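You operate a simulated robot arm through the tools that you are given. There is no shell and no other tool. Be economical: measure what you need, move in short steps, check, and stop when the job is done.

The job below is to be done with a simulated two-armed robot. You get a single attempt, and the scene is never put back.

## Task
Pump the lift table to 78 on its scale, push the yellow latch in and wipe off the oil.
Fine: pump before the latch goes in, latch in before you wipe; wet the blue pad at the steel dish and put it back after; leave the brake on. What is to be rubbed or washed off counts as gone when no trace of it is left.

The check looks at the end state, three seconds after you hand in, the way a careful person would. Anything else that was tipped, shoved, dropped, spilled or broken makes it a failure.

## Robot
Two 7-joint arms with two-finger parallel grippers on one trunk, on a base that drives. Base frame: it is fixed to the floor where the robot stands at the start and does not move with it; the origin is under the middle of the robot, x ahead of it, y to its left, z up. Lengths are in mm, angles in degrees, forces in N, time in s.
The left shoulder is at the start at [20, 113, 1047], the right one opposite. With the tool pointing down near the work surface each hand reaches from about 240 to 620 mm from the robot's upright axis, wherever it stands, measured 20 degrees to its own side. Places, roughly: blue pad, green pad, white pad [2000, -250, 750]; brake pedal of the lift table [200, 300, 200]; lift table top [700, 600, 700]; steel dish on the white bottle [1800, -200, 900]; yellow latch [500, 100, 700]. Payload 1.57 kg a hand.
The tool frame of a hand sits at the grasp point between the pads (the TCP): z along the fingers, y along the line on which they close. The tips reach 30 mm beyond it. Largest opening 80 mm; finger width 17, thickness 12; the body of the gripper, 40 by 82 mm, starts 80 mm behind the TCP.
Orientation is that of the tool frame in the base frame, as a unit quaternion [x, y, z, w]. With the fingers straight down and closing along the base's y, the tool's x points along the base's -x, its y along +y and its z along -z.

## Interface
- The arms move only by the tool nudge_tool. It takes "left_moves", "right_moves" or both (then of equal length, played together; a hand with none holds still); each is a list of rows, each a list of 3 entries, a list of its own where there are three numbers: the turn, a rotation vector about the tool's x, y, z in degrees, then the shift along the tool's x, y, z in mm, then the opening, from 0 (shut) to 1 (fully open). In form: [[[rx, ry, rz], [dx, dy, dz], hand], ...]. A call has 1 to 10 rows; each row shifts and turns the commanded pose from where the row before left it, along the tool's axes as they then stand. A row lasts 0.2 s, in which the tool goes at most 50 mm and 8.6 degrees; a call with a longer step from one row to the next is refused whole, and so is a gripper value outside its range. A pose out of reach is approached as far as the arm can. The call stops where the force on the tool passes 40 N (or 10 N more than at its start, if that is more) or the arm is blocked; 0.2 s more then pass. The fingers move at their own pace (about 45 mm/s each) and stop on an object; they squeeze with about 24 N. The grip force told is the motor's: it shows also when the fingers shut on nothing. Time passes only in rows, and 0.2 s behind the last, so rows that do not move let the fingers close. The reply holds the time, the measured pose of the TCP, the force on the tool along the base axes, the opening and the grip force, in the units named above and with some noise, with the torque about the TCP (base axes, N m) and any sound that the robot's microphone picked up.
- Cameras (640 x 400 px; columns grow to the right, rows downward): "scene" is now at [91.9, 18.6, 1160.1]; the picture's right is [0.24, -0.97, 0.00], its down [-0.66, -0.16, -0.73] and it looks along [0.71, 0.18, -0.68] (base axes); focal length 217 px, centre (320, 200). "left" rides on the left gripper at [72, 7, -122] in its tool frame; the picture's right is [-0.09, 1.00, 0.00], its down [-0.84, -0.08, -0.54] and it looks along [-0.54, -0.05, 0.84] (tool axes); focal length 238 px, centre (320, 200). "right" rides on the right gripper at [72, -7, -122] in its tool frame; the picture's right is [0.09, 1.00, 0.00], its down [-0.84, 0.08, -0.54] and it looks along [-0.54, 0.05, 0.84] (tool axes); focal length 238 px, centre (320, 200). There is no depth. A picture from a camera that has moved, and an enlarged one, comes with that camera's place and axes in the base frame and with its lens.
- snapshot(camera): a new picture of that camera. It takes no simulated time.
- lift_body(by): slides the trunk up (or, below 0, down) by that many mm; the arms and the scene camera ride with it, the base frame stays. It gives what a move gives, with no picture.
- steer(legs): drives the robot by 1 to 6 legs, each [ahead, left, turn to the left] in mm, mm and degrees, along the robot's own axes; the way and the turn of a leg run together, so that a leg with both is an arc; at most 1500 mm and 180 degrees a leg. The arms and the cameras ride along, it lands a little off, and it stops where it bumps. It gives what a move gives.
- head_to(pan, tilt): turns the head with the scene camera to pan (to the left, within 80 degrees either way) and tilt (down, from -29 to 69), counted from straight ahead of the robot. It gives what a move gives.
- enlarge(camera, box): a new picture of the part [left, top, right, bottom] of that camera's present view, enlarged. It takes no simulated time.
- job_done(): hands the job in; it is judged then, once.

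Go step by step. Nothing tells you exact positions but the pictures and the camera data: compare them with the known pose of the tool, close in by small moves and look again before you grip or let go. The budget is 120 turns and 92 pictures, counting those below and the enlarged ones. Unless the task says otherwise, let go and move clear before handing in, and close with one line.

The tools are called after "Emit:" as name(argument=value, ...) on one line, values as JSON. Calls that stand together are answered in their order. nudge_tool: Moves the arms, as the interface text tells. Its arguments: {"type":"object","properties":{"left_moves":{"type":"array","items":{"type":"array"}},"right_moves":{"type":"array","items":{"type":"array"}}},"required":[]} The other tools are called the same way: lift_body (by) slides the trunk up or down; steer (legs) drives the base; head_to (pan, tilt) turns the head that bears the scene camera; snapshot (camera) takes a picture; enlarge (camera, box) takes an enlarged picture of a part of a camera's view; job_done () hands the job in.

At the start:

```text
time_s: 0.0
left_tcp_pos: [384.9, 383.0, 992.7]
left_tool_rot: [-0.001, 1.0, 0.001, 0.0]
left_ft_force: [-0.7, 0.2, -0.7]
left_moment: [-0.03, 0.0, -0.03]
left_grip_width: 80.1
left_gripper_force: 0.0
right_tcp_pos: [398.9, -41.4, 942.0]
right_tool_rot: [0.0, 1.0, 0.0, 0.001]
right_ft_force: [0.1, -0.6, 0.3]
right_moment: [0.02, 0.0, 0.02]
right_grip_width: 79.9
right_gripper_force: 0.0
trunk travel left (down, up): [-100.0, 470.0]
robot x, y, heading: [2.3, 1.9, -0.2]
head pan, tilt: [13.9, 42.8]
```

scene: 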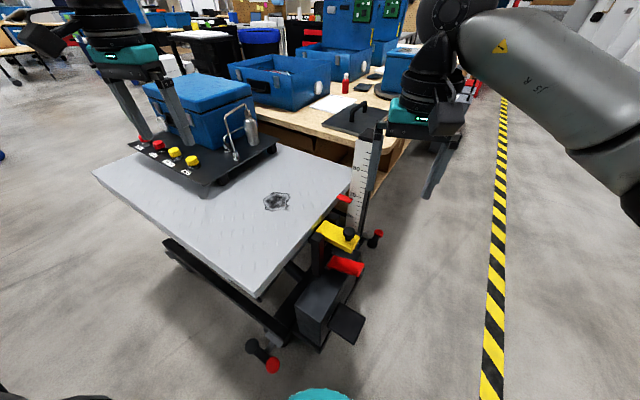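
right: 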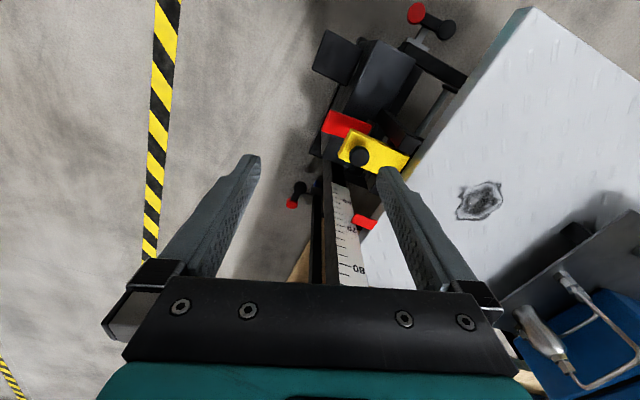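
left: 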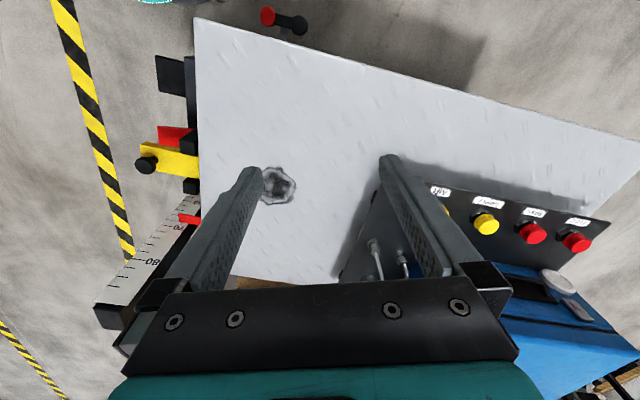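

I see the lift table with its scale, the red pointer, the yellow latch, and a dark oil stain on the top. I'll zoom in on the pedals, scale and latch first.

Emit:
enlarge(camera="scene", box=[230, 120, 430, 390])

Emit:
enlarge(camera="right", box=[260, 0, 500, 290])

Emit:
enlarge(camera="scene", box=[220, 10, 500, 180])

```text
1.48 times, centred on (330, 255) of scene
camera zoom: at [91.9, 18.6, 1160.1], right [0.24, -0.97, 0.0], down [-0.66, -0.16, -0.73], along [0.71, 0.18, -0.68], focal length 321 px, centre (305, 118)
```

zoom: 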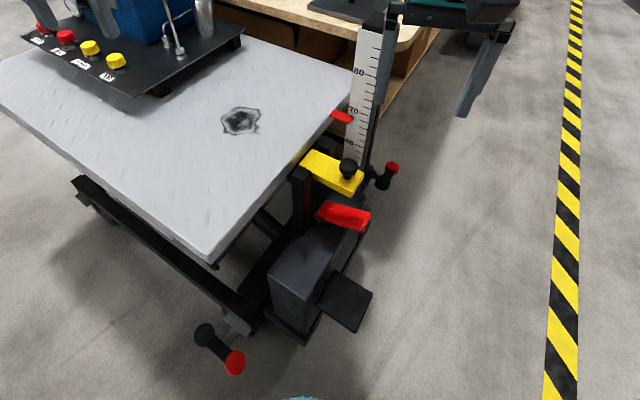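

```text
1.38 times, centred on (380, 145) of right
camera zoom: at [326.1, -47.0, 1064.8], right [-0.09, 1.0, 0.0], down [0.84, 0.08, 0.54], along [0.54, 0.05, -0.84], focal length 329 px, centre (237, 276)
```

zoom: 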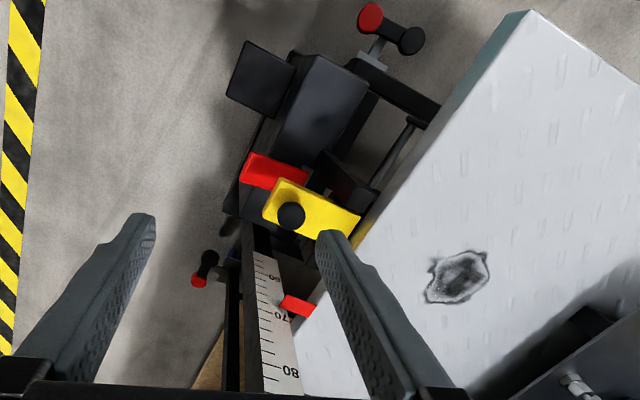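

```text
2.29 times, centred on (360, 95) of scene
camera zoom: at [91.9, 18.6, 1160.1], right [0.24, -0.97, 0.0], down [-0.66, -0.16, -0.73], along [0.71, 0.18, -0.68], focal length 496 px, centre (229, 440)
```

zoom: 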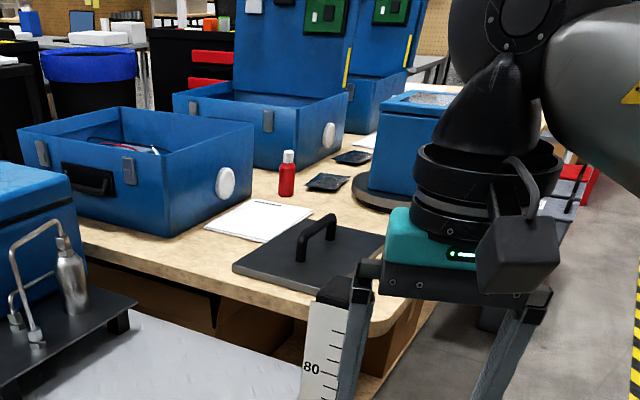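

The pointer sits near 69. The black plate pedal on the pump box is at about [342, -4, 385], the red lever above it is probably the release, and the latch knob is at about [477, 34, 683]. I'll shut the right hand, bring it back and down, raise the left hand, and look again.

Emit:
nudge_tool(right_moves=[[[0, 0, 0], [45, 0, 0], 0], [[0, 0, 0], [45, 0, 0], 0], [[0, 0, 0], [0, 0, 45], 0], [[0, 0, 0], [0, 0, 45], 0], [[0, 0, 0], [0, 0, 45], 0], [[0, 0, 0], [0, 0, 45], 0], [[0, 0, 0], [0, 0, 45], 0]], left_moves=[[[0, 0, 0], [0, 0, -40], 1], [[0, 0, 0], [0, 0, -40], 1], [[0, 0, 0], [0, 0, -40], 1], [[0, 0, 0], [0, 0, 0], 1], [[0, 0, 0], [0, 0, 0], 1], [[0, 0, 0], [0, 0, 0], 1], [[0, 0, 0], [0, 0, 0], 1]])

Emit:
head_to(pan=5, tilt=60)

Emit:
snapshot(camera="scene")

Emit:
snapshot(camera="right")

```text
time_s: 1.6
left_tcp_pos: [385.4, 382.9, 1114.7]
left_tool_rot: [-0.001, 1.0, 0.001, 0.0]
left_ft_force: [0.2, -0.2, -0.5]
left_moment: [0.02, -0.02, 0.02]
left_grip_width: 79.8
left_gripper_force: 0.0
right_tcp_pos: [307.7, -41.3, 717.7]
right_tool_rot: [0.0, 1.0, 0.001, 0.001]
right_ft_force: [0.0, -0.8, 0.1]
right_moment: [0.02, 0.02, -0.05]
right_grip_width: 0.1
right_gripper_force: 21.3
trunk travel left (down, up): [-100.0, 470.0]
robot x, y, heading: [2.1, 2.7, -0.1]
head pan, tilt: [13.9, 42.8]
```

```text
time_s: 2.4
left_tcp_pos: [384.6, 383.2, 1114.1]
left_tool_rot: [-0.001, 1.0, -0.001, 0.0]
left_ft_force: [1.2, -0.6, 0.8]
left_moment: [-0.02, 0.0, 0.01]
left_grip_width: 79.9
left_gripper_force: 0.0
right_tcp_pos: [308.1, -41.3, 719.2]
right_tool_rot: [0.0, 1.0, 0.0, 0.001]
right_ft_force: [0.5, -0.1, 0.7]
right_moment: [0.0, 0.0, 0.01]
right_grip_width: 0.0
right_gripper_force: 21.2
trunk travel left (down, up): [-100.0, 470.0]
robot x, y, heading: [-1.9, 0.5, -0.2]
head pan, tilt: [5.0, 60.0]
```

```text
85 pictures are left
camera scene: at [77.7, 4.5, 1137.4], right [0.09, -1.0, 0.0], down [-0.86, -0.08, -0.5], along [0.5, 0.04, -0.87], focal length 217 px, centre (320, 200)
```

scene: 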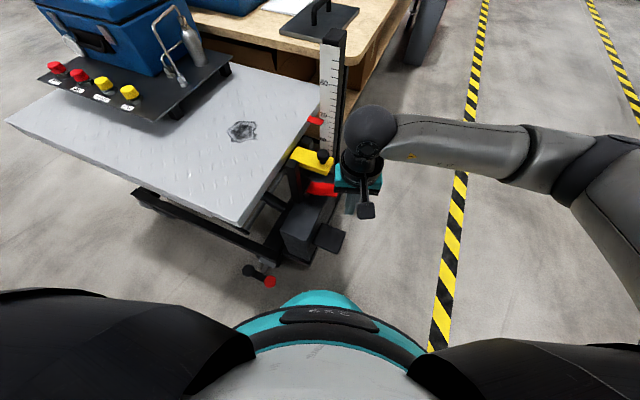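

```text
84 pictures are left
camera right: at [235.6, -47.5, 841.0], right [-0.09, 1.0, 0.0], down [0.84, 0.08, 0.54], along [0.54, 0.05, -0.84], focal length 238 px, centre (320, 200)
```

right: 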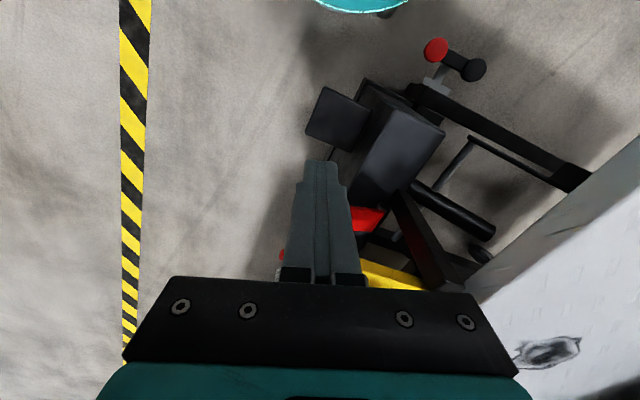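

The pedal plate centre is at about [333, -5, 420]. I'll move the closed right fingers above it and get closer.

Emit:
nudge_tool(right_moves=[[[0, 0, 0], [-10, 16, 40], 0], [[0, 0, 0], [-10, 17, 40], 0], [[0, 0, 0], [0, 0, 40], 0], [[0, 0, 0], [0, 0, 40], 0]])

Emit:
snapshot(camera="right")

Emit:
enlarge(camera="scene", box=[220, 30, 420, 290])

```text
time_s: 3.4
left_tcp_pos: [385.0, 382.6, 1113.4]
left_tool_rot: [-0.001, 1.0, 0.0, -0.001]
left_ft_force: [0.3, 0.0, -0.3]
left_moment: [-0.01, -0.02, 0.02]
left_grip_width: 79.9
left_gripper_force: 0.0
right_tcp_pos: [329.7, -7.9, 558.8]
right_tool_rot: [0.0, 1.0, 0.0, 0.0]
right_ft_force: [-0.2, -0.3, -0.7]
right_moment: [0.01, 0.0, -0.01]
right_grip_width: 0.0
right_gripper_force: 21.4
trunk travel left (down, up): [-100.0, 470.0]
robot x, y, heading: [-2.6, 3.7, 0.0]
head pan, tilt: [5.0, 60.0]
```

```text
83 pictures are left
camera right: at [257.6, -14.4, 680.5], right [-0.09, 1.0, 0.0], down [0.84, 0.08, 0.54], along [0.54, 0.05, -0.84], focal length 238 px, centre (320, 200)
```

right: 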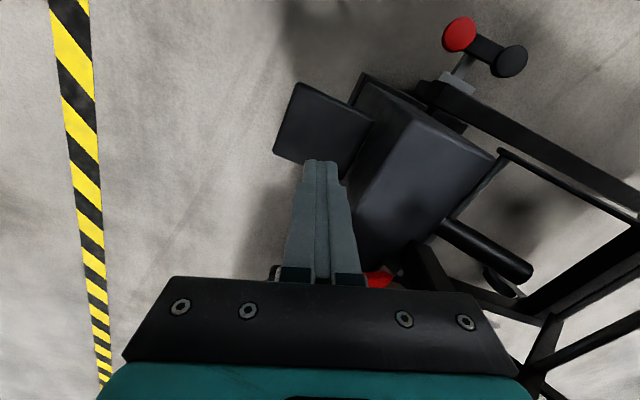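

```text
1.54 times, centred on (320, 160) of scene
camera zoom: at [77.7, 4.5, 1137.4], right [0.09, -1.0, 0.0], down [-0.86, -0.08, -0.5], along [0.5, 0.04, -0.87], focal length 334 px, centre (320, 262)
```

zoom: 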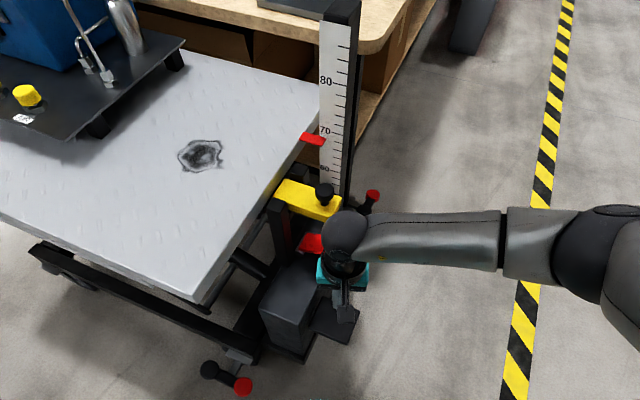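

The pedal lies right below the fingertips, so I'll go down to contact.

Emit:
nudge_tool(right_moves=[[[0, 0, 0], [2, 3, 40], 0], [[0, 0, 0], [0, 0, 20], 0], [[0, 0, 0], [0, 0, 15], 0], [[0, 0, 0], [0, 0, 15], 0], [[0, 0, 0], [0, 0, 10], 0], [[0, 0, 0], [0, 0, 10], 0]])

Emit:
snapshot(camera="right")

```text
time_s: 4.8
left_tcp_pos: [384.3, 384.9, 1114.5]
left_tool_rot: [-0.001, 1.0, 0.0, 0.001]
left_ft_force: [0.3, 0.0, 0.0]
left_moment: [-0.02, 0.0, 0.01]
left_grip_width: 80.1
left_gripper_force: 0.1
right_tcp_pos: [327.8, -5.7, 447.6]
right_tool_rot: [0.0, 1.0, 0.0, 0.001]
right_ft_force: [0.2, 0.1, 0.4]
right_moment: [0.01, 0.0, -0.02]
right_grip_width: 0.0
right_gripper_force: 21.8
trunk travel left (down, up): [-100.0, 470.0]
robot x, y, heading: [-0.7, 1.4, 0.4]
head pan, tilt: [5.0, 60.0]
```

```text
81 pictures are left
camera right: at [254.6, -11.4, 570.1], right [-0.09, 1.0, 0.0], down [0.84, 0.08, 0.54], along [0.54, 0.05, -0.84], focal length 238 px, centre (320, 200)
```

right: 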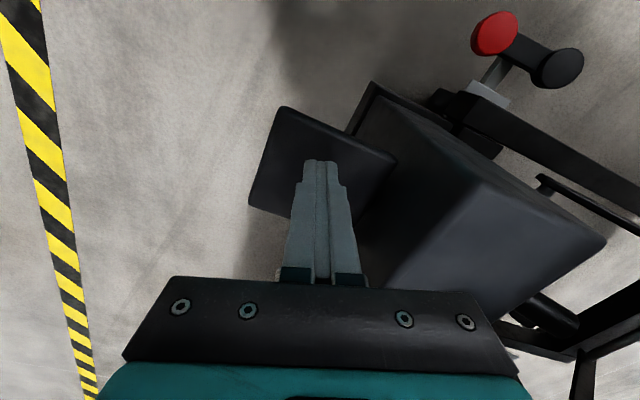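

The pedal surface is about 12 mm below the tips, so I'll press from slightly toward its free edge.

Emit:
nudge_tool(right_moves=[[[0, 0, 0], [5, -12, 0], 0], [[0, 0, 0], [0, 0, 10], 0], [[0, 0, 0], [0, 0, 10], 0], [[0, 0, 0], [0, 0, 10], 0], [[0, 0, 0], [0, 0, 10], 0]])

Emit:
snapshot(camera="right")

Emit:
enlarge(camera="scene", box=[270, 60, 390, 200])

```text
time_s: 6.0
left_tcp_pos: [384.5, 382.5, 1115.1]
left_tool_rot: [-0.001, 1.0, 0.0, 0.0]
left_ft_force: [0.8, 0.4, 0.0]
left_moment: [0.01, 0.03, 0.01]
left_grip_width: 80.1
left_gripper_force: 0.0
right_tcp_pos: [322.8, -17.0, 408.4]
right_tool_rot: [0.001, 1.0, -0.001, 0.001]
right_ft_force: [-0.3, -1.9, 9.5]
right_moment: [-0.03, 0.05, -0.1]
right_grip_width: 0.0
right_gripper_force: 20.8
trunk travel left (down, up): [-100.0, 470.0]
robot x, y, heading: [2.1, -3.0, -0.0]
head pan, tilt: [5.0, 60.0]
```

```text
80 pictures are left
camera right: at [249.9, -23.3, 531.0], right [-0.09, 1.0, 0.0], down [0.84, 0.08, 0.54], along [0.54, 0.05, -0.84], focal length 238 px, centre (320, 200)
```

right: 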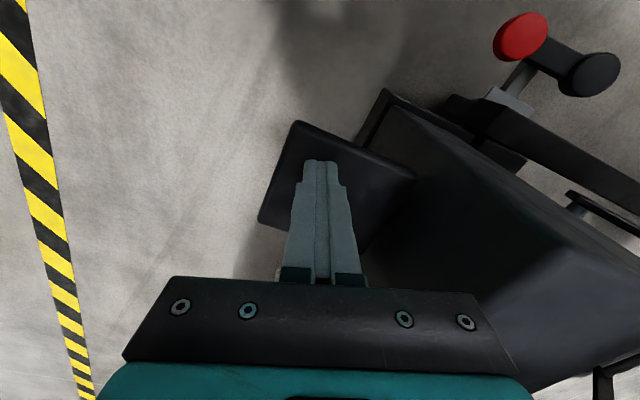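

```text
2.86 times, centred on (330, 130) of scene
camera zoom: at [77.4, 4.5, 1137.5], right [0.09, -1.0, 0.0], down [-0.86, -0.08, -0.5], along [0.5, 0.04, -0.87], focal length 620 px, centre (291, 400)
```

zoom: 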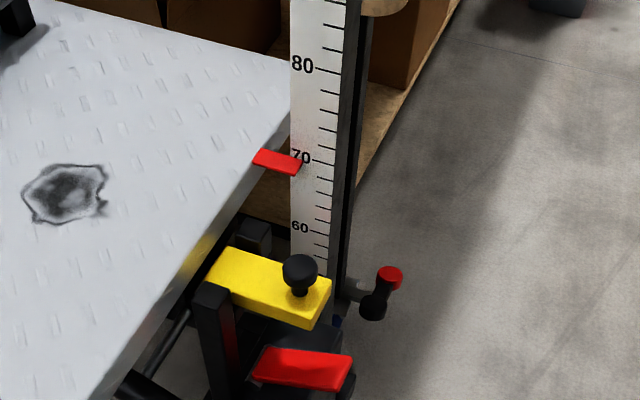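

Contact is made (9.5 N). I'll complete a stroke and watch the pointer.

Emit:
nudge_tool(right_moves=[[[0, 0, 0], [0, 0, 10], 0], [[0, 0, 0], [0, 0, 10], 0], [[0, 0, 0], [0, 0, 10], 0], [[0, 0, 0], [0, 0, 10], 0]])

Emit:
enlarge(camera="scene", box=[270, 60, 390, 200])

```text
time_s: 7.0
left_tcp_pos: [384.7, 383.8, 1114.3]
left_tool_rot: [-0.001, 1.0, 0.0, 0.0]
left_ft_force: [-0.4, 0.0, 0.0]
left_moment: [0.01, 0.0, -0.01]
left_grip_width: 80.0
left_gripper_force: 0.1
right_tcp_pos: [319.3, -17.3, 389.3]
right_tool_rot: [0.0, 1.0, 0.001, 0.001]
right_ft_force: [10.2, 1.2, 12.0]
right_moment: [0.05, -0.29, -0.03]
right_grip_width: 0.0
right_gripper_force: 21.5
right hand out of reach, approached as far as the arm can: row 2, 3, 4
trunk travel left (down, up): [-100.0, 470.0]
robot x, y, heading: [-1.4, 3.7, 0.1]
head pan, tilt: [5.0, 60.0]
```

```text
2.86 times, centred on (330, 130) of scene
camera zoom: at [77.6, 4.6, 1137.4], right [0.09, -1.0, 0.0], down [-0.86, -0.08, -0.5], along [0.5, 0.04, -0.87], focal length 620 px, centre (291, 400)
```

zoom: 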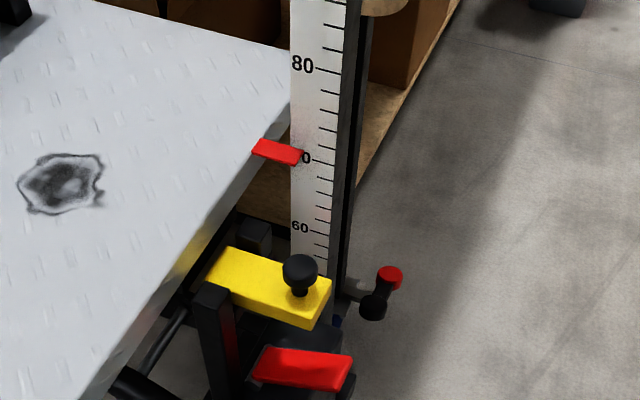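

The table rises as the pedal goes down, but the arm runs out of reach. I'll raise the hand, lower the trunk, and then stroke again.

Emit:
nudge_tool(right_moves=[[[0, 0, 0], [0, 0, -40], 0], [[0, 0, 0], [0, 0, -40], 0], [[0, 0, 0], [0, 0, -40], 0]], left_moves=[[[0, 0, 0], [0, 0, -30], 1], [[0, 0, 0], [0, 0, -30], 1], [[0, 0, 0], [0, 0, -30], 1]])

Emit:
lift_body(by=-95)

Emit:
snapshot(camera="right")

```text
time_s: 7.8
left_tcp_pos: [375.0, 379.1, 1188.7]
left_tool_rot: [0.0, 1.0, 0.0, 0.001]
left_ft_force: [0.5, 0.0, 0.4]
left_moment: [0.0, 0.03, 0.02]
left_grip_width: 80.1
left_gripper_force: 0.0
left hand out of reach, approached as far as the arm can: row 3
right_tcp_pos: [318.6, -17.7, 507.0]
right_tool_rot: [0.001, 1.0, 0.0, 0.001]
right_ft_force: [-0.6, -0.4, 0.2]
right_moment: [-0.04, -0.03, 0.0]
right_grip_width: 0.2
right_gripper_force: 22.1
trunk travel left (down, up): [-100.0, 470.0]
robot x, y, heading: [1.4, 2.2, -0.1]
head pan, tilt: [5.0, 60.0]
```

```text
time_s: 9.1
left_tcp_pos: [374.4, 380.0, 1094.0]
left_tool_rot: [-0.001, 1.0, 0.0, 0.001]
left_ft_force: [0.3, 0.0, -0.8]
left_moment: [0.02, -0.01, 0.0]
left_grip_width: 79.9
left_gripper_force: 0.0
right_tcp_pos: [320.0, -17.6, 410.8]
right_tool_rot: [0.0, 1.0, 0.0, 0.0]
right_ft_force: [-2.2, -2.0, 7.5]
right_moment: [-0.07, 0.1, -0.03]
right_grip_width: 0.0
right_gripper_force: 21.0
trunk travel left (down, up): [-5.0, 565.0]
robot x, y, heading: [0.0, 0.9, 0.0]
head pan, tilt: [5.0, 60.0]
```

```text
77 pictures are left
camera right: at [246.4, -23.9, 533.1], right [-0.09, 1.0, 0.0], down [0.84, 0.08, 0.54], along [0.54, 0.05, -0.84], focal length 238 px, centre (320, 200)
```

right: 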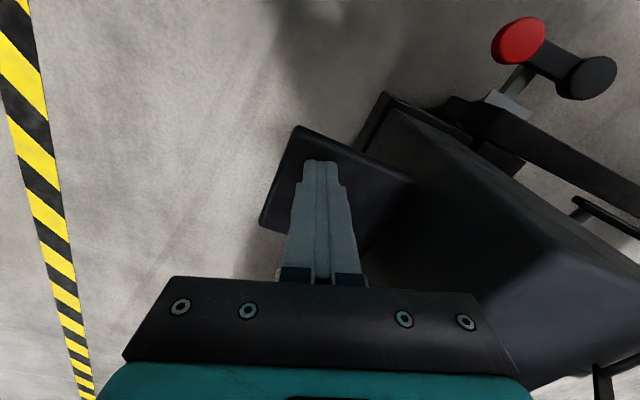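

The pedal has come back up and the tip is touching it. Now a full stroke down, then back up.

Emit:
nudge_tool(right_moves=[[[0, 0, 0], [0, 0, 10], 0], [[0, 0, 0], [0, 0, 10], 0], [[0, 0, 0], [0, 0, 10], 0], [[0, 0, 0], [0, 0, 10], 0], [[0, 0, 0], [0, 0, 10], 0], [[0, 0, 0], [0, 0, 10], 0], [[0, 0, 0], [0, 0, 10], 0], [[0, 0, 0], [0, 0, 10], 0]])

Emit:
enlarge(camera="scene", box=[260, 30, 420, 270])

```text
time_s: 10.4
left_tcp_pos: [374.6, 378.9, 1093.3]
left_tool_rot: [0.001, 1.0, 0.0, 0.001]
left_ft_force: [-0.1, -0.3, -0.1]
left_moment: [0.01, 0.0, -0.01]
left_grip_width: 80.1
left_gripper_force: 0.1
right_tcp_pos: [317.9, -17.6, 359.9]
right_tool_rot: [0.001, 1.0, -0.002, 0.0]
right_ft_force: [-6.8, -6.4, 23.0]
right_moment: [-0.13, 0.2, 0.08]
right_grip_width: 0.1
right_gripper_force: 21.5
trunk travel left (down, up): [-5.0, 565.0]
robot x, y, heading: [1.6, -2.8, -0.2]
head pan, tilt: [5.0, 60.0]
heard: click
stopped in row 6 (right hand): the force on the tool passed its limit at 64 N (the readings are from after the stop); the commanded pose is now the measured one
```

```text
1.67 times, centred on (340, 150) of scene
camera zoom: at [76.8, 4.2, 1042.6], right [0.09, -1.0, 0.0], down [-0.86, -0.07, -0.5], along [0.5, 0.04, -0.87], focal length 361 px, centre (287, 283)
```

zoom: 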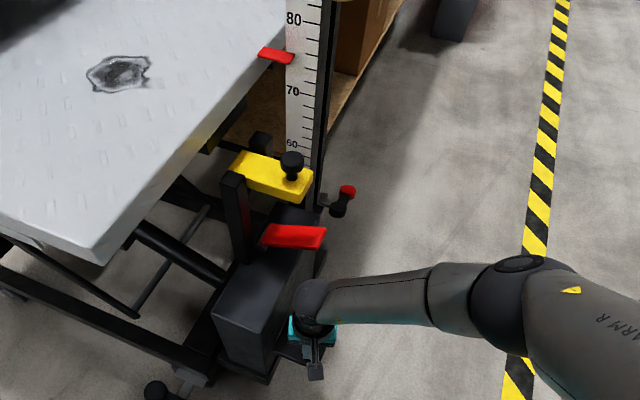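

The stroke reached its end stop with a click and the pointer is near 75. I'll read it precisely with a zoom.

Emit:
head_to(pan=2, tilt=35)

Emit:
enlarge(camera="scene", box=[280, 130, 370, 220])

```text
time_s: 11.3
left_tcp_pos: [373.2, 379.1, 1093.4]
left_tool_rot: [-0.001, 1.0, 0.0, 0.002]
left_ft_force: [-0.3, 0.3, 1.6]
left_moment: [0.01, -0.02, -0.03]
left_grip_width: 79.8
left_gripper_force: 0.1
right_tcp_pos: [319.4, -16.6, 360.8]
right_tool_rot: [0.001, 1.0, -0.001, 0.0]
right_ft_force: [-9.3, -8.1, 37.0]
right_moment: [-0.2, 0.32, 0.07]
right_grip_width: 0.1
right_gripper_force: 21.4
trunk travel left (down, up): [-5.0, 565.0]
robot x, y, heading: [2.8, 2.7, -0.3]
head pan, tilt: [2.0, 35.0]
```

```text
4.44 times, centred on (325, 175) of scene
camera zoom: at [97.6, 1.6, 1077.0], right [0.03, -1.0, 0.0], down [-0.57, -0.02, -0.82], along [0.82, 0.03, -0.57], focal length 964 px, centre (298, 311)
```

zoom: 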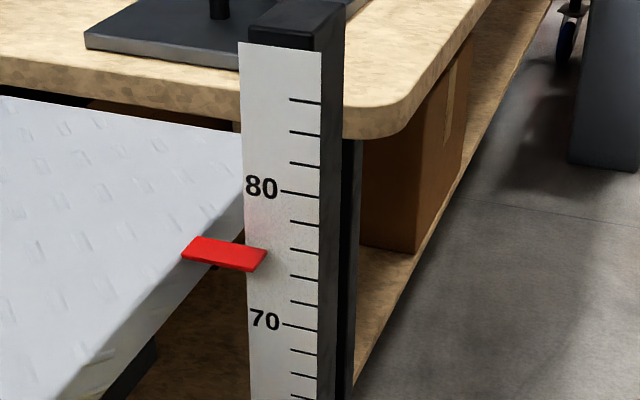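

By this view the reading is close to 76, but the camera looks down on it and parallax may matter. I'll release the pedal and bring the right wrist camera level with the pointer.

Emit:
nudge_tool(right_moves=[[[0, 0, 0], [0, 0, -47], 0], [[0, 0, 0], [0, 0, -47], 0], [[0, 0, 0], [0, 0, -47], 0], [[0, 0, 0], [0, -20, -40], 0], [[0, 0, 0], [0, -20, -40], 0], [[0, 0, 0], [0, -20, -40], 0], [[0, 0, 0], [0, -20, -40], 0], [[0, 0, 0], [0, -20, -40], 0], [[0, 0, 0], [0, -20, -40], 0], [[0, 0, 0], [-20, 0, -40], 0]])

Emit:
nudge_tool(right_moves=[[[0, 0, -8], [0, 0, 0], 0], [[0, 0, -8], [0, 0, 0], 0], [[0, 0, -8], [0, 0, 0], 0], [[0, 0, -8], [0, 0, 0], 0], [[0, -8, 0], [0, 0, 0], 0], [[0, -8, 0], [0, 0, 0], 0], [[0, -8, 0], [0, 0, 0], 0], [[0, -8, 0], [0, 0, 0], 0], [[0, -8, 0], [0, 0, 0], 0], [[0, -8, 0], [0, 0, 0], 0]])

Emit:
snapshot(camera="right")

```text
time_s: 13.5
left_tcp_pos: [375.7, 380.8, 1092.6]
left_tool_rot: [-0.001, 1.0, 0.0, 0.001]
left_ft_force: [-0.3, 0.0, 0.7]
left_moment: [-0.01, -0.02, 0.0]
left_grip_width: 79.9
left_gripper_force: 0.1
right_tcp_pos: [339.6, -136.5, 781.3]
right_tool_rot: [0.0, 1.0, -0.001, 0.0]
right_ft_force: [0.1, -0.7, 0.3]
right_moment: [0.01, -0.03, 0.01]
right_grip_width: 0.0
right_gripper_force: 21.0
trunk travel left (down, up): [-5.0, 565.0]
robot x, y, heading: [-1.9, 0.3, -0.3]
head pan, tilt: [2.0, 35.0]
```

```text
time_s: 15.7
left_tcp_pos: [374.4, 378.8, 1093.4]
left_tool_rot: [0.0, 1.0, 0.0, 0.001]
left_ft_force: [-0.2, 0.7, -0.1]
left_moment: [0.0, -0.02, -0.04]
left_grip_width: 80.0
left_gripper_force: 0.0
right_tcp_pos: [374.4, -141.8, 778.2]
right_tool_rot: [-0.252, 0.878, 0.112, 0.391]
right_ft_force: [-0.8, -0.4, -0.3]
right_moment: [-0.04, 0.04, 0.01]
right_grip_width: 0.1
right_gripper_force: 21.2
right hand out of reach, approached as far as the arm can: row 9, 10
trunk travel left (down, up): [-5.0, 565.0]
robot x, y, heading: [0.0, -0.5, -0.1]
head pan, tilt: [2.0, 35.0]
```

```text
74 pictures are left
camera right: at [258.9, -221.3, 806.4], right [-0.58, 0.81, -0.07], down [0.09, 0.15, 0.98], along [0.81, 0.56, -0.16], focal length 238 px, centre (320, 200)
```

right: 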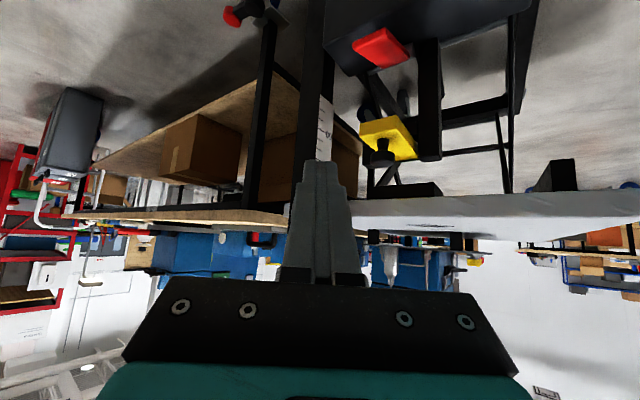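

The closed fingers cover the pointer, so I'll open the hand to look between them.

Emit:
nudge_tool(right_moves=[[[0, 0, 0], [0, 0, 0], 1], [[0, 0, 0], [0, 0, 0], 1], [[0, 0, 0], [0, 0, 0], 1], [[0, 0, 0], [0, 0, 0], 1]])

Emit:
enlarge(camera="right", box=[260, 80, 400, 270])

```text
time_s: 16.7
left_tcp_pos: [375.0, 379.4, 1092.8]
left_tool_rot: [0.0, 1.0, -0.001, 0.002]
left_ft_force: [-0.5, 0.1, -0.3]
left_moment: [-0.01, -0.02, -0.01]
left_grip_width: 80.0
left_gripper_force: 0.0
right_tcp_pos: [373.6, -142.6, 777.6]
right_tool_rot: [-0.252, 0.878, 0.112, 0.391]
right_ft_force: [-0.7, -0.3, -0.7]
right_moment: [-0.01, -0.03, 0.06]
right_grip_width: 79.9
right_gripper_force: 0.1
trunk travel left (down, up): [-5.0, 565.0]
robot x, y, heading: [-1.5, 1.2, 0.1]
head pan, tilt: [2.0, 35.0]
```

```text
2.11 times, centred on (330, 175) of right
camera zoom: at [258.9, -221.2, 806.5], right [-0.58, 0.81, -0.07], down [0.09, 0.15, 0.98], along [0.81, 0.56, -0.16], focal length 502 px, centre (299, 253)
```

zoom: 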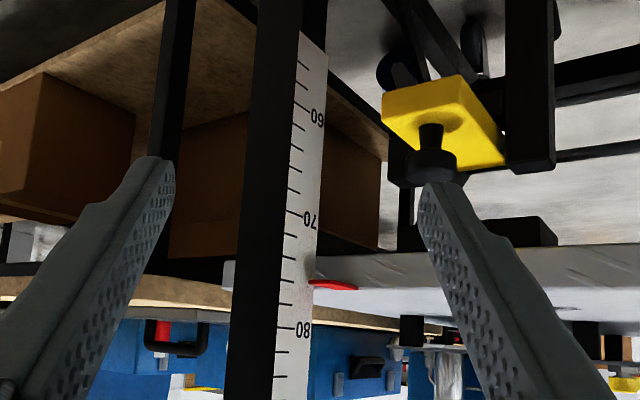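

Emit:
enlarge(camera="right", box=[300, 160, 350, 250])

```text
4.44 times, centred on (325, 205) of right
camera zoom: at [258.9, -221.2, 806.5], right [-0.58, 0.81, -0.07], down [0.09, 0.15, 0.98], along [0.81, 0.56, -0.16], focal length 1059 px, centre (298, 178)
```

zoom: 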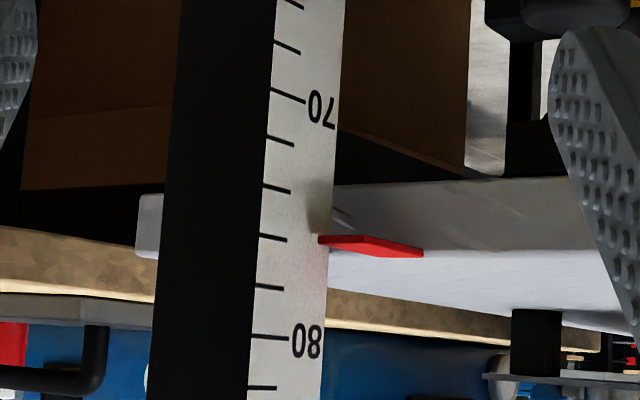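

Level with the pointer, it reads about 75.7, so I need about 2.3 more, roughly half a stroke. I'll go back over the pedal.

Emit:
nudge_tool(right_moves=[[[0, 8, 0], [0, 0, 0], 0], [[0, 8, 0], [0, 0, 0], 0], [[0, 8, 0], [0, 0, 0], 0], [[0, 8, 0], [0, 0, 0], 0], [[0, 8, 0], [0, 0, 0], 0], [[0, 8, 0], [0, 0, 0], 0], [[0, 0, 8], [0, 0, 0], 0], [[0, 0, 8], [0, 0, 0], 0], [[0, 0, 8], [0, 0, 0], 0], [[0, 0, 8], [0, 0, 0], 0]])

Emit:
nudge_tool(right_moves=[[[0, 0, 0], [20, 0, 40], 0], [[0, 0, 0], [0, 20, 40], 0], [[0, 0, 0], [0, 20, 40], 0], [[0, 0, 0], [0, 20, 40], 0], [[0, 0, 0], [0, 20, 40], 0], [[0, 0, 0], [0, 20, 40], 0], [[0, 0, 0], [0, 20, 40], 0], [[0, 0, 0], [0, 0, 40], 0], [[0, 0, 0], [0, 0, 30], 0]])

```text
time_s: 18.9
left_tcp_pos: [375.8, 379.8, 1091.9]
left_tool_rot: [-0.001, 1.0, 0.0, 0.001]
left_ft_force: [0.2, 0.2, 0.0]
left_moment: [0.01, 0.01, 0.01]
left_grip_width: 79.8
left_gripper_force: 0.0
right_tcp_pos: [372.4, -142.7, 776.5]
right_tool_rot: [0.002, 1.0, -0.002, -0.001]
right_ft_force: [-0.1, -0.5, 0.4]
right_moment: [0.03, -0.01, 0.01]
right_grip_width: 0.2
right_gripper_force: 21.3
trunk travel left (down, up): [-5.0, 565.0]
robot x, y, heading: [2.4, -3.6, -0.0]
head pan, tilt: [2.0, 35.0]
```

```text
time_s: 20.9
left_tcp_pos: [374.8, 380.0, 1092.9]
left_tool_rot: [-0.001, 1.0, 0.0, 0.0]
left_ft_force: [0.0, 0.5, 0.5]
left_moment: [-0.01, -0.04, 0.01]
left_grip_width: 79.9
left_gripper_force: 0.1
right_tcp_pos: [351.5, -21.2, 427.7]
right_tool_rot: [0.0, 1.0, -0.001, -0.001]
right_ft_force: [-1.6, -1.8, 6.5]
right_moment: [0.0, 0.04, -0.01]
right_grip_width: 0.0
right_gripper_force: 21.3
trunk travel left (down, up): [-5.0, 565.0]
robot x, y, heading: [1.6, -1.3, -0.1]
head pan, tilt: [2.0, 35.0]
```

I'm about 30 mm too far forward on the pedal. I'll shift back to the earlier contact spot and press part way.

Emit:
nudge_tool(right_moves=[[[0, 0, 0], [0, 0, -20], 0], [[0, 0, 0], [32, 4, 0], 0], [[0, 0, 0], [0, 0, 20], 0], [[0, 0, 0], [0, 0, 12], 0], [[0, 0, 0], [0, 0, 8], 0], [[0, 0, 0], [0, 0, 8], 0], [[0, 0, 0], [0, 0, 0], 0]])

Emit:
enlarge(camera="scene", box=[280, 130, 370, 220])

```text
time_s: 22.5
left_tcp_pos: [374.3, 379.7, 1091.9]
left_tool_rot: [-0.001, 1.0, 0.0, 0.0]
left_ft_force: [0.2, 0.1, 0.8]
left_moment: [0.0, 0.0, 0.03]
left_grip_width: 80.1
left_gripper_force: 0.0
right_tcp_pos: [320.9, -19.2, 399.2]
right_tool_rot: [0.001, 1.0, 0.0, 0.0]
right_ft_force: [-5.7, 0.4, 10.4]
right_moment: [0.05, 0.13, -0.05]
right_grip_width: 0.2
right_gripper_force: 21.4
trunk travel left (down, up): [-5.0, 565.0]
robot x, y, heading: [-0.8, 1.2, -0.0]
head pan, tilt: [2.0, 35.0]
```

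```text
4.44 times, centred on (325, 175) of scene
camera zoom: at [98.7, 1.8, 1076.8], right [0.03, -1.0, 0.0], down [-0.57, -0.02, -0.82], along [0.82, 0.03, -0.57], focal length 964 px, centre (298, 311)
```

zoom: 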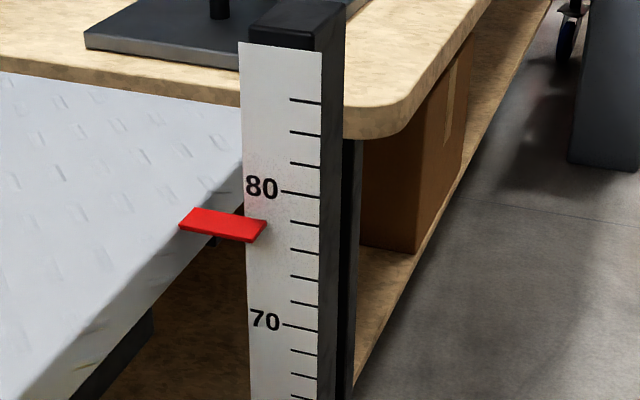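

The pointer is at about 77.7, so a few mm more of pedal is needed.

Emit:
nudge_tool(right_moves=[[[0, 0, 0], [0, 0, 3], 0], [[0, 0, 0], [0, 0, 0], 0]])

Emit:
enlarge(camera="scene", box=[280, 130, 370, 220])

```text
time_s: 23.1
left_tcp_pos: [374.4, 380.0, 1093.1]
left_tool_rot: [0.0, 1.0, 0.0, 0.002]
left_ft_force: [0.9, -1.3, -0.1]
left_moment: [-0.01, 0.01, 0.0]
left_grip_width: 79.7
left_gripper_force: 0.1
right_tcp_pos: [320.8, -17.7, 396.9]
right_tool_rot: [0.0, 1.0, -0.001, 0.0]
right_ft_force: [-6.6, 3.4, 10.0]
right_moment: [0.09, 0.13, 0.06]
right_grip_width: 0.2
right_gripper_force: 22.0
trunk travel left (down, up): [-5.0, 565.0]
robot x, y, heading: [-1.3, -0.2, 0.0]
head pan, tilt: [2.0, 35.0]
```

```text
4.44 times, centred on (325, 175) of scene
camera zoom: at [98.7, 1.9, 1076.8], right [0.03, -1.0, 0.0], down [-0.57, -0.02, -0.82], along [0.82, 0.03, -0.57], focal length 964 px, centre (298, 311)
```

zoom: 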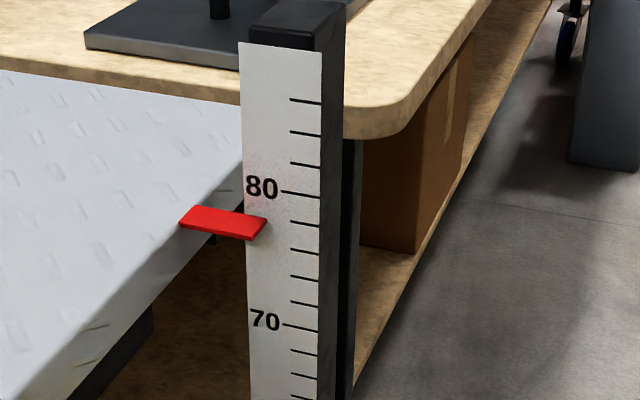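

That's about 77.9. I'll release the pedal and check level again.

Emit:
nudge_tool(right_moves=[[[0, 0, 0], [0, 0, -47], 0], [[0, 0, 0], [0, 0, -47], 0], [[0, 0, 0], [0, 0, -47], 0], [[0, 0, 0], [0, -20, -40], 0], [[0, 0, 0], [0, -20, -40], 0], [[0, 0, 0], [0, -20, -40], 0], [[0, 0, 0], [0, -20, -40], 0], [[0, 0, 0], [-15, -20, -40], 0], [[0, 0, 0], [-15, -20, -40], 0], [[0, 0, 0], [-20, 0, -25], 0]])

Emit:
nudge_tool(right_moves=[[[0, 0, -8], [0, 0, 0], 1], [[0, 0, -8], [0, 0, 0], 1], [[0, 0, -8], [0, 0, 0], 1], [[0, 0, -8], [0, 0, 0], 1], [[0, -8, 0], [0, 0, 0], 1], [[0, -8, 0], [0, 0, 0], 1], [[0, -8, 0], [0, 0, 0], 1], [[0, -8, 0], [0, 0, 0], 1], [[0, -8, 0], [0, 0, 0], 1], [[0, -8, 0], [0, 0, 0], 1]])

Emit:
enlarge(camera="right", box=[280, 130, 400, 270])

Emit:
snapshot(camera="scene")

```text
time_s: 25.3
left_tcp_pos: [373.2, 380.5, 1093.6]
left_tool_rot: [-0.001, 1.0, -0.001, 0.0]
left_ft_force: [0.4, 0.7, -0.2]
left_moment: [-0.05, 0.02, 0.0]
left_grip_width: 79.9
left_gripper_force: 0.1
right_tcp_pos: [370.5, -136.9, 802.7]
right_tool_rot: [0.001, 1.0, -0.001, 0.0]
right_ft_force: [0.4, 0.1, 0.0]
right_moment: [0.02, -0.01, 0.01]
right_grip_width: 0.3
right_gripper_force: 21.4
trunk travel left (down, up): [-5.0, 565.0]
robot x, y, heading: [-3.5, 3.1, -0.2]
head pan, tilt: [2.0, 35.0]
```

```text
time_s: 27.5
left_tcp_pos: [375.7, 379.7, 1092.9]
left_tool_rot: [-0.001, 1.0, 0.0, 0.0]
left_ft_force: [0.1, -1.0, -0.2]
left_moment: [0.02, 0.0, -0.03]
left_grip_width: 79.7
left_gripper_force: 0.1
right_tcp_pos: [376.1, -138.0, 801.1]
right_tool_rot: [-0.252, 0.878, 0.112, 0.391]
right_ft_force: [-0.1, 0.0, -0.3]
right_moment: [0.0, -0.02, -0.01]
right_grip_width: 80.1
right_gripper_force: 0.1
right hand out of reach, approached as far as the arm can: row 10
trunk travel left (down, up): [-5.0, 565.0]
robot x, y, heading: [2.3, 3.3, 0.1]
head pan, tilt: [2.0, 35.0]
```

```text
2.86 times, centred on (340, 200) of right
camera zoom: at [261.8, -217.3, 831.0], right [-0.58, 0.81, -0.07], down [0.09, 0.15, 0.98], along [0.81, 0.57, -0.16], focal length 681 px, centre (263, 200)
```

zoom: 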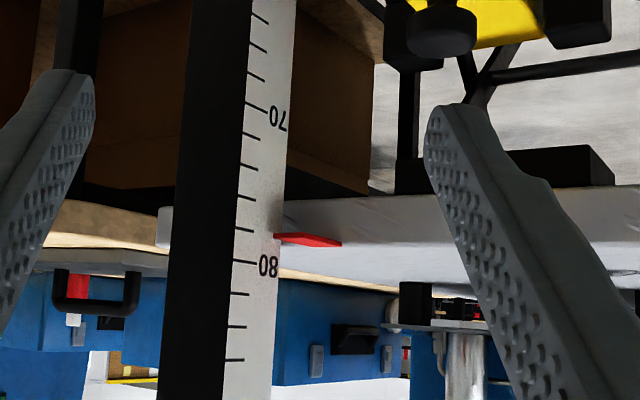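

```text
68 pictures are left
camera scene: at [99.4, 1.7, 1076.7], right [0.03, -1.0, 0.0], down [-0.57, -0.02, -0.82], along [0.82, 0.03, -0.57], focal length 217 px, centre (320, 200)
```

scene: 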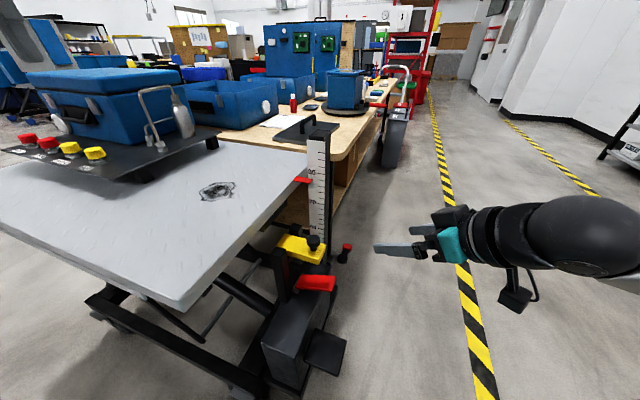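

Emit:
enlarge(camera="right", box=[310, 180, 360, 240])

Emit:
enlarge(camera="scene", box=[240, 130, 360, 310])

```text
6.67 times, centred on (335, 210) of right
camera zoom: at [261.8, -217.3, 831.0], right [-0.58, 0.81, -0.07], down [0.09, 0.15, 0.98], along [0.81, 0.57, -0.16], focal length 1589 px, centre (220, 133)
```

zoom: 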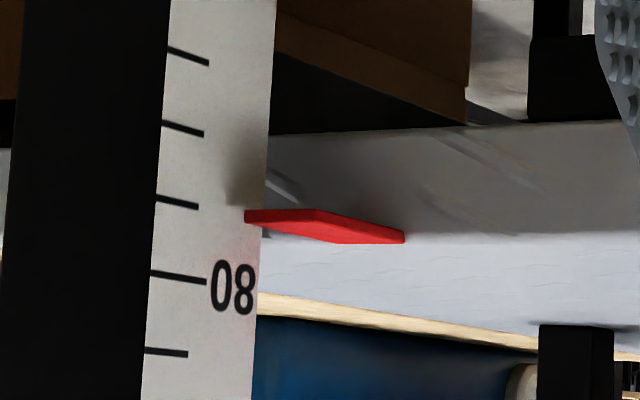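

```text
2.22 times, centred on (300, 220) of scene
camera zoom: at [99.4, 1.7, 1076.7], right [0.03, -1.0, 0.0], down [-0.57, -0.02, -0.82], along [0.82, 0.03, -0.57], focal length 482 px, centre (364, 156)
```

zoom: 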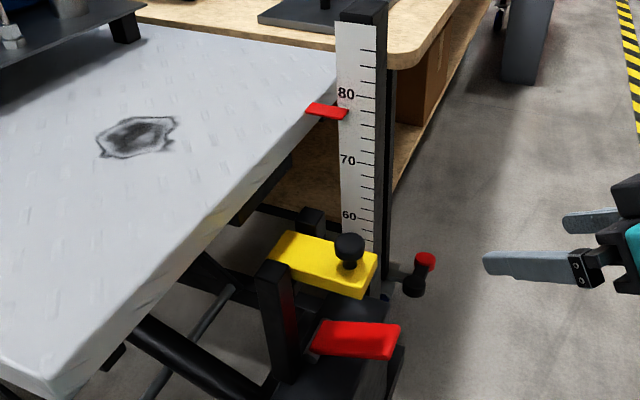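

Level view: the pointer sits at 78.0, so pumping is done. The latch bar runs from its outer end near [481, 7, 650] toward the table along about [0.3, 0.95], so I'll bring the right hand upright, turned along that axis, to the bar's outer end.

Emit:
nudge_tool(right_moves=[[[0, 8, 0], [0, 0, 0], 0], [[0, 8, 0], [0, 0, 0], 0], [[0, 8, 0], [0, 0, 0], 0], [[0, 8, 0], [0, 0, 0], 0], [[0, 8, 0], [0, 0, 0], 0], [[0, 8, 0], [0, 0, 0], 0], [[0, 0, 8], [0, 0, 0], 0], [[0, 0, 8], [0, 0, 0], 0], [[0, 0, 8], [0, 0, 0], 0], [[0, 0, 8], [0, 0, 0], 0]])

Emit:
nudge_tool(right_moves=[[[0, 0, 0], [-30, 10, 0], 0], [[0, 0, 0], [-30, 10, 0], 0], [[0, 0, 0], [-15, 10, 30], 0], [[0, 0, 6], [0, 0, 30], 0], [[0, 0, 6], [0, 0, 0], 0], [[0, 0, 6], [0, 0, 0], 0]])

Emit:
snapshot(camera="right")

Emit:
enlarge(camera="scene", box=[240, 130, 420, 310])

```text
time_s: 29.7
left_tcp_pos: [374.9, 379.5, 1093.3]
left_tool_rot: [0.0, 1.0, 0.0, 0.001]
left_ft_force: [0.2, -0.3, 0.3]
left_moment: [0.01, 0.01, 0.01]
left_grip_width: 79.9
left_gripper_force: 0.1
right_tcp_pos: [376.3, -140.1, 801.8]
right_tool_rot: [0.002, 1.0, -0.001, -0.002]
right_ft_force: [0.7, 0.4, -0.8]
right_moment: [-0.02, 0.01, 0.01]
right_grip_width: 0.1
right_gripper_force: 20.8
trunk travel left (down, up): [-5.0, 565.0]
robot x, y, heading: [-3.1, 0.8, 0.1]
head pan, tilt: [2.0, 35.0]
```

```text
time_s: 31.1
left_tcp_pos: [376.8, 378.5, 1094.0]
left_tool_rot: [0.0, 1.0, 0.0, 0.001]
left_ft_force: [0.3, 0.3, -0.9]
left_moment: [0.0, 0.0, 0.0]
left_grip_width: 80.0
left_gripper_force: 0.1
right_tcp_pos: [450.1, -109.8, 742.7]
right_tool_rot: [0.157, 0.988, -0.002, 0.0]
right_ft_force: [-0.7, -0.1, 0.5]
right_moment: [-0.01, -0.01, 0.01]
right_grip_width: 0.1
right_gripper_force: 21.0
trunk travel left (down, up): [-5.0, 565.0]
robot x, y, heading: [2.2, -1.6, 0.0]
head pan, tilt: [2.0, 35.0]
```

```text
65 pictures are left
camera right: at [379.9, -92.6, 864.3], right [0.22, 0.97, 0.0], down [0.82, -0.19, 0.54], along [0.53, -0.12, -0.84], focal length 238 px, centre (320, 200)
```

right: 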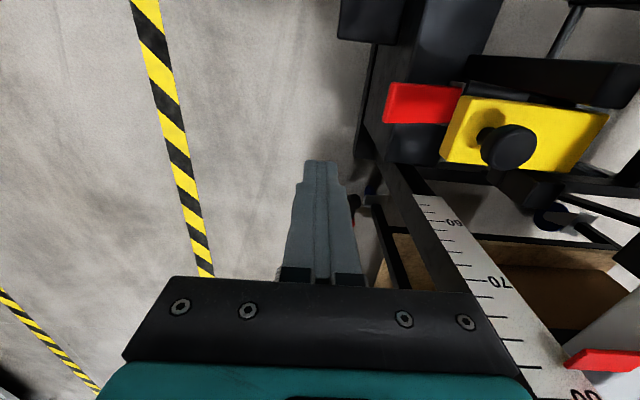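

```text
2.22 times, centred on (330, 220) of scene
camera zoom: at [99.3, 1.7, 1076.7], right [0.03, -1.0, 0.0], down [-0.57, -0.02, -0.82], along [0.82, 0.03, -0.57], focal length 482 px, centre (298, 156)
```

zoom: 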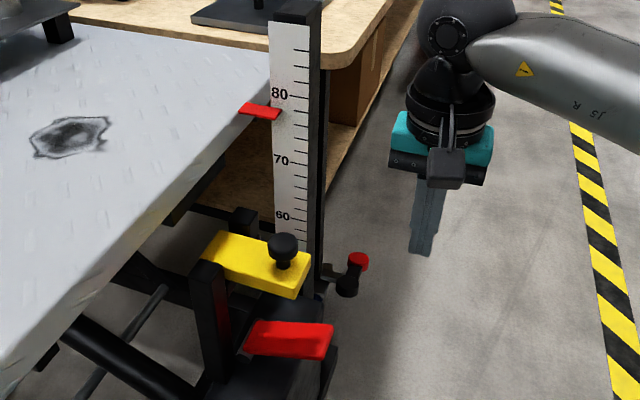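

The latch's outer end is at about [462, 4, 655] and its axis is turned about 18°. I'll bring the closed fingertips 45 mm in front of that end face, at bar height.

Emit:
nudge_tool(right_moves=[[[0, 0, 0], [12, 33, 0], 0], [[0, 0, 0], [12, 34, 0], 0], [[0, 0, 0], [0, 0, 40], 0], [[0, 0, 0], [0, 0, 38], 0]])

Emit:
snapshot(camera="right")

Emit:
enlarge(camera="scene", box=[260, 180, 400, 310])

```text
time_s: 32.1
left_tcp_pos: [374.3, 379.8, 1093.2]
left_tool_rot: [-0.002, 1.0, 0.0, 0.001]
left_ft_force: [-1.1, 0.9, 0.0]
left_moment: [0.03, 0.01, -0.01]
left_grip_width: 80.0
left_gripper_force: 0.1
right_tcp_pos: [449.5, -38.9, 662.0]
right_tool_rot: [0.156, 0.988, -0.002, 0.0]
right_ft_force: [0.3, -0.2, 0.4]
right_moment: [0.01, 0.01, 0.01]
right_grip_width: 0.1
right_gripper_force: 21.3
trunk travel left (down, up): [-5.0, 565.0]
robot x, y, heading: [2.4, -2.1, -0.0]
head pan, tilt: [2.0, 35.0]
```

```text
63 pictures are left
camera right: at [377.8, -21.7, 785.0], right [0.22, 0.98, 0.0], down [0.82, -0.18, 0.54], along [0.53, -0.12, -0.84], focal length 238 px, centre (320, 200)
```

right: 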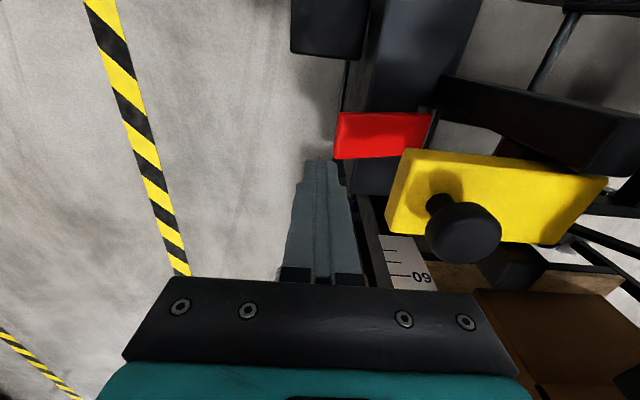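

```text
3.08 times, centred on (330, 245) of scene
camera zoom: at [99.4, 1.7, 1076.7], right [0.03, -1.0, 0.0], down [-0.57, -0.02, -0.82], along [0.82, 0.03, -0.57], focal length 667 px, centre (289, 62)
```

zoom: 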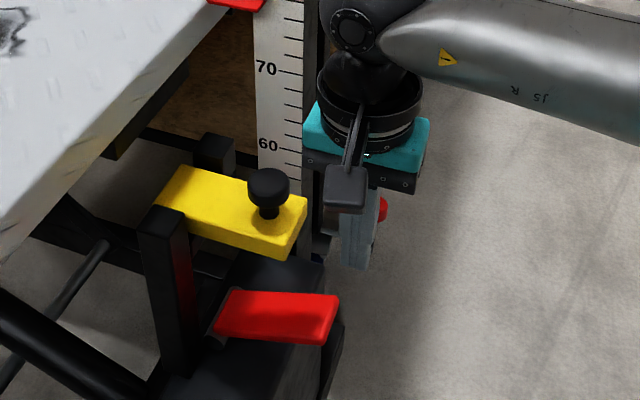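

The fingertips are lined up with the bar's end, so I'll push along the axis in small steps.

Emit:
nudge_tool(right_moves=[[[0, 0, 0], [0, 20, 0], 0], [[0, 0, 0], [0, 10, 0], 0], [[0, 0, 0], [0, 10, 0], 0], [[0, 0, 0], [0, 10, 0], 0], [[0, 0, 0], [0, 5, 0], 0]])

Emit:
enlarge(camera="scene", box=[260, 180, 400, 310])

```text
time_s: 33.3
left_tcp_pos: [375.0, 380.0, 1092.9]
left_tool_rot: [-0.001, 1.0, 0.001, 0.001]
left_ft_force: [-0.4, 0.2, 0.2]
left_moment: [-0.01, 0.04, 0.02]
left_grip_width: 80.2
left_gripper_force: 0.1
right_tcp_pos: [466.5, 13.8, 663.3]
right_tool_rot: [0.157, 0.988, -0.001, 0.0]
right_ft_force: [-0.3, -0.3, 0.8]
right_moment: [0.03, 0.01, 0.0]
right_grip_width: 0.0
right_gripper_force: 21.9
trunk travel left (down, up): [-5.0, 565.0]
robot x, y, heading: [-1.4, -3.3, 0.3]
head pan, tilt: [2.0, 35.0]
```

```text
3.08 times, centred on (330, 245) of scene
camera zoom: at [99.3, 1.7, 1076.7], right [0.03, -1.0, 0.0], down [-0.57, -0.02, -0.82], along [0.82, 0.03, -0.57], focal length 667 px, centre (289, 62)
```

zoom: 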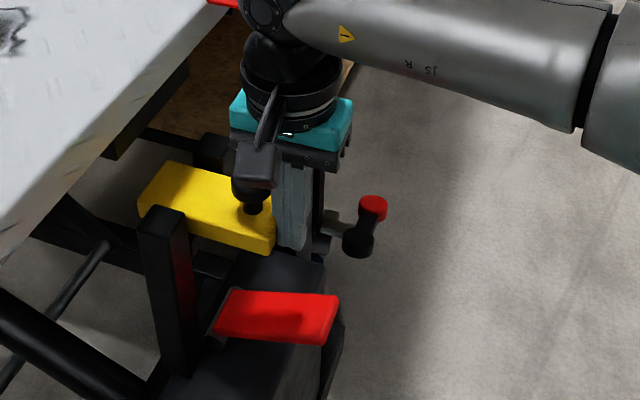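

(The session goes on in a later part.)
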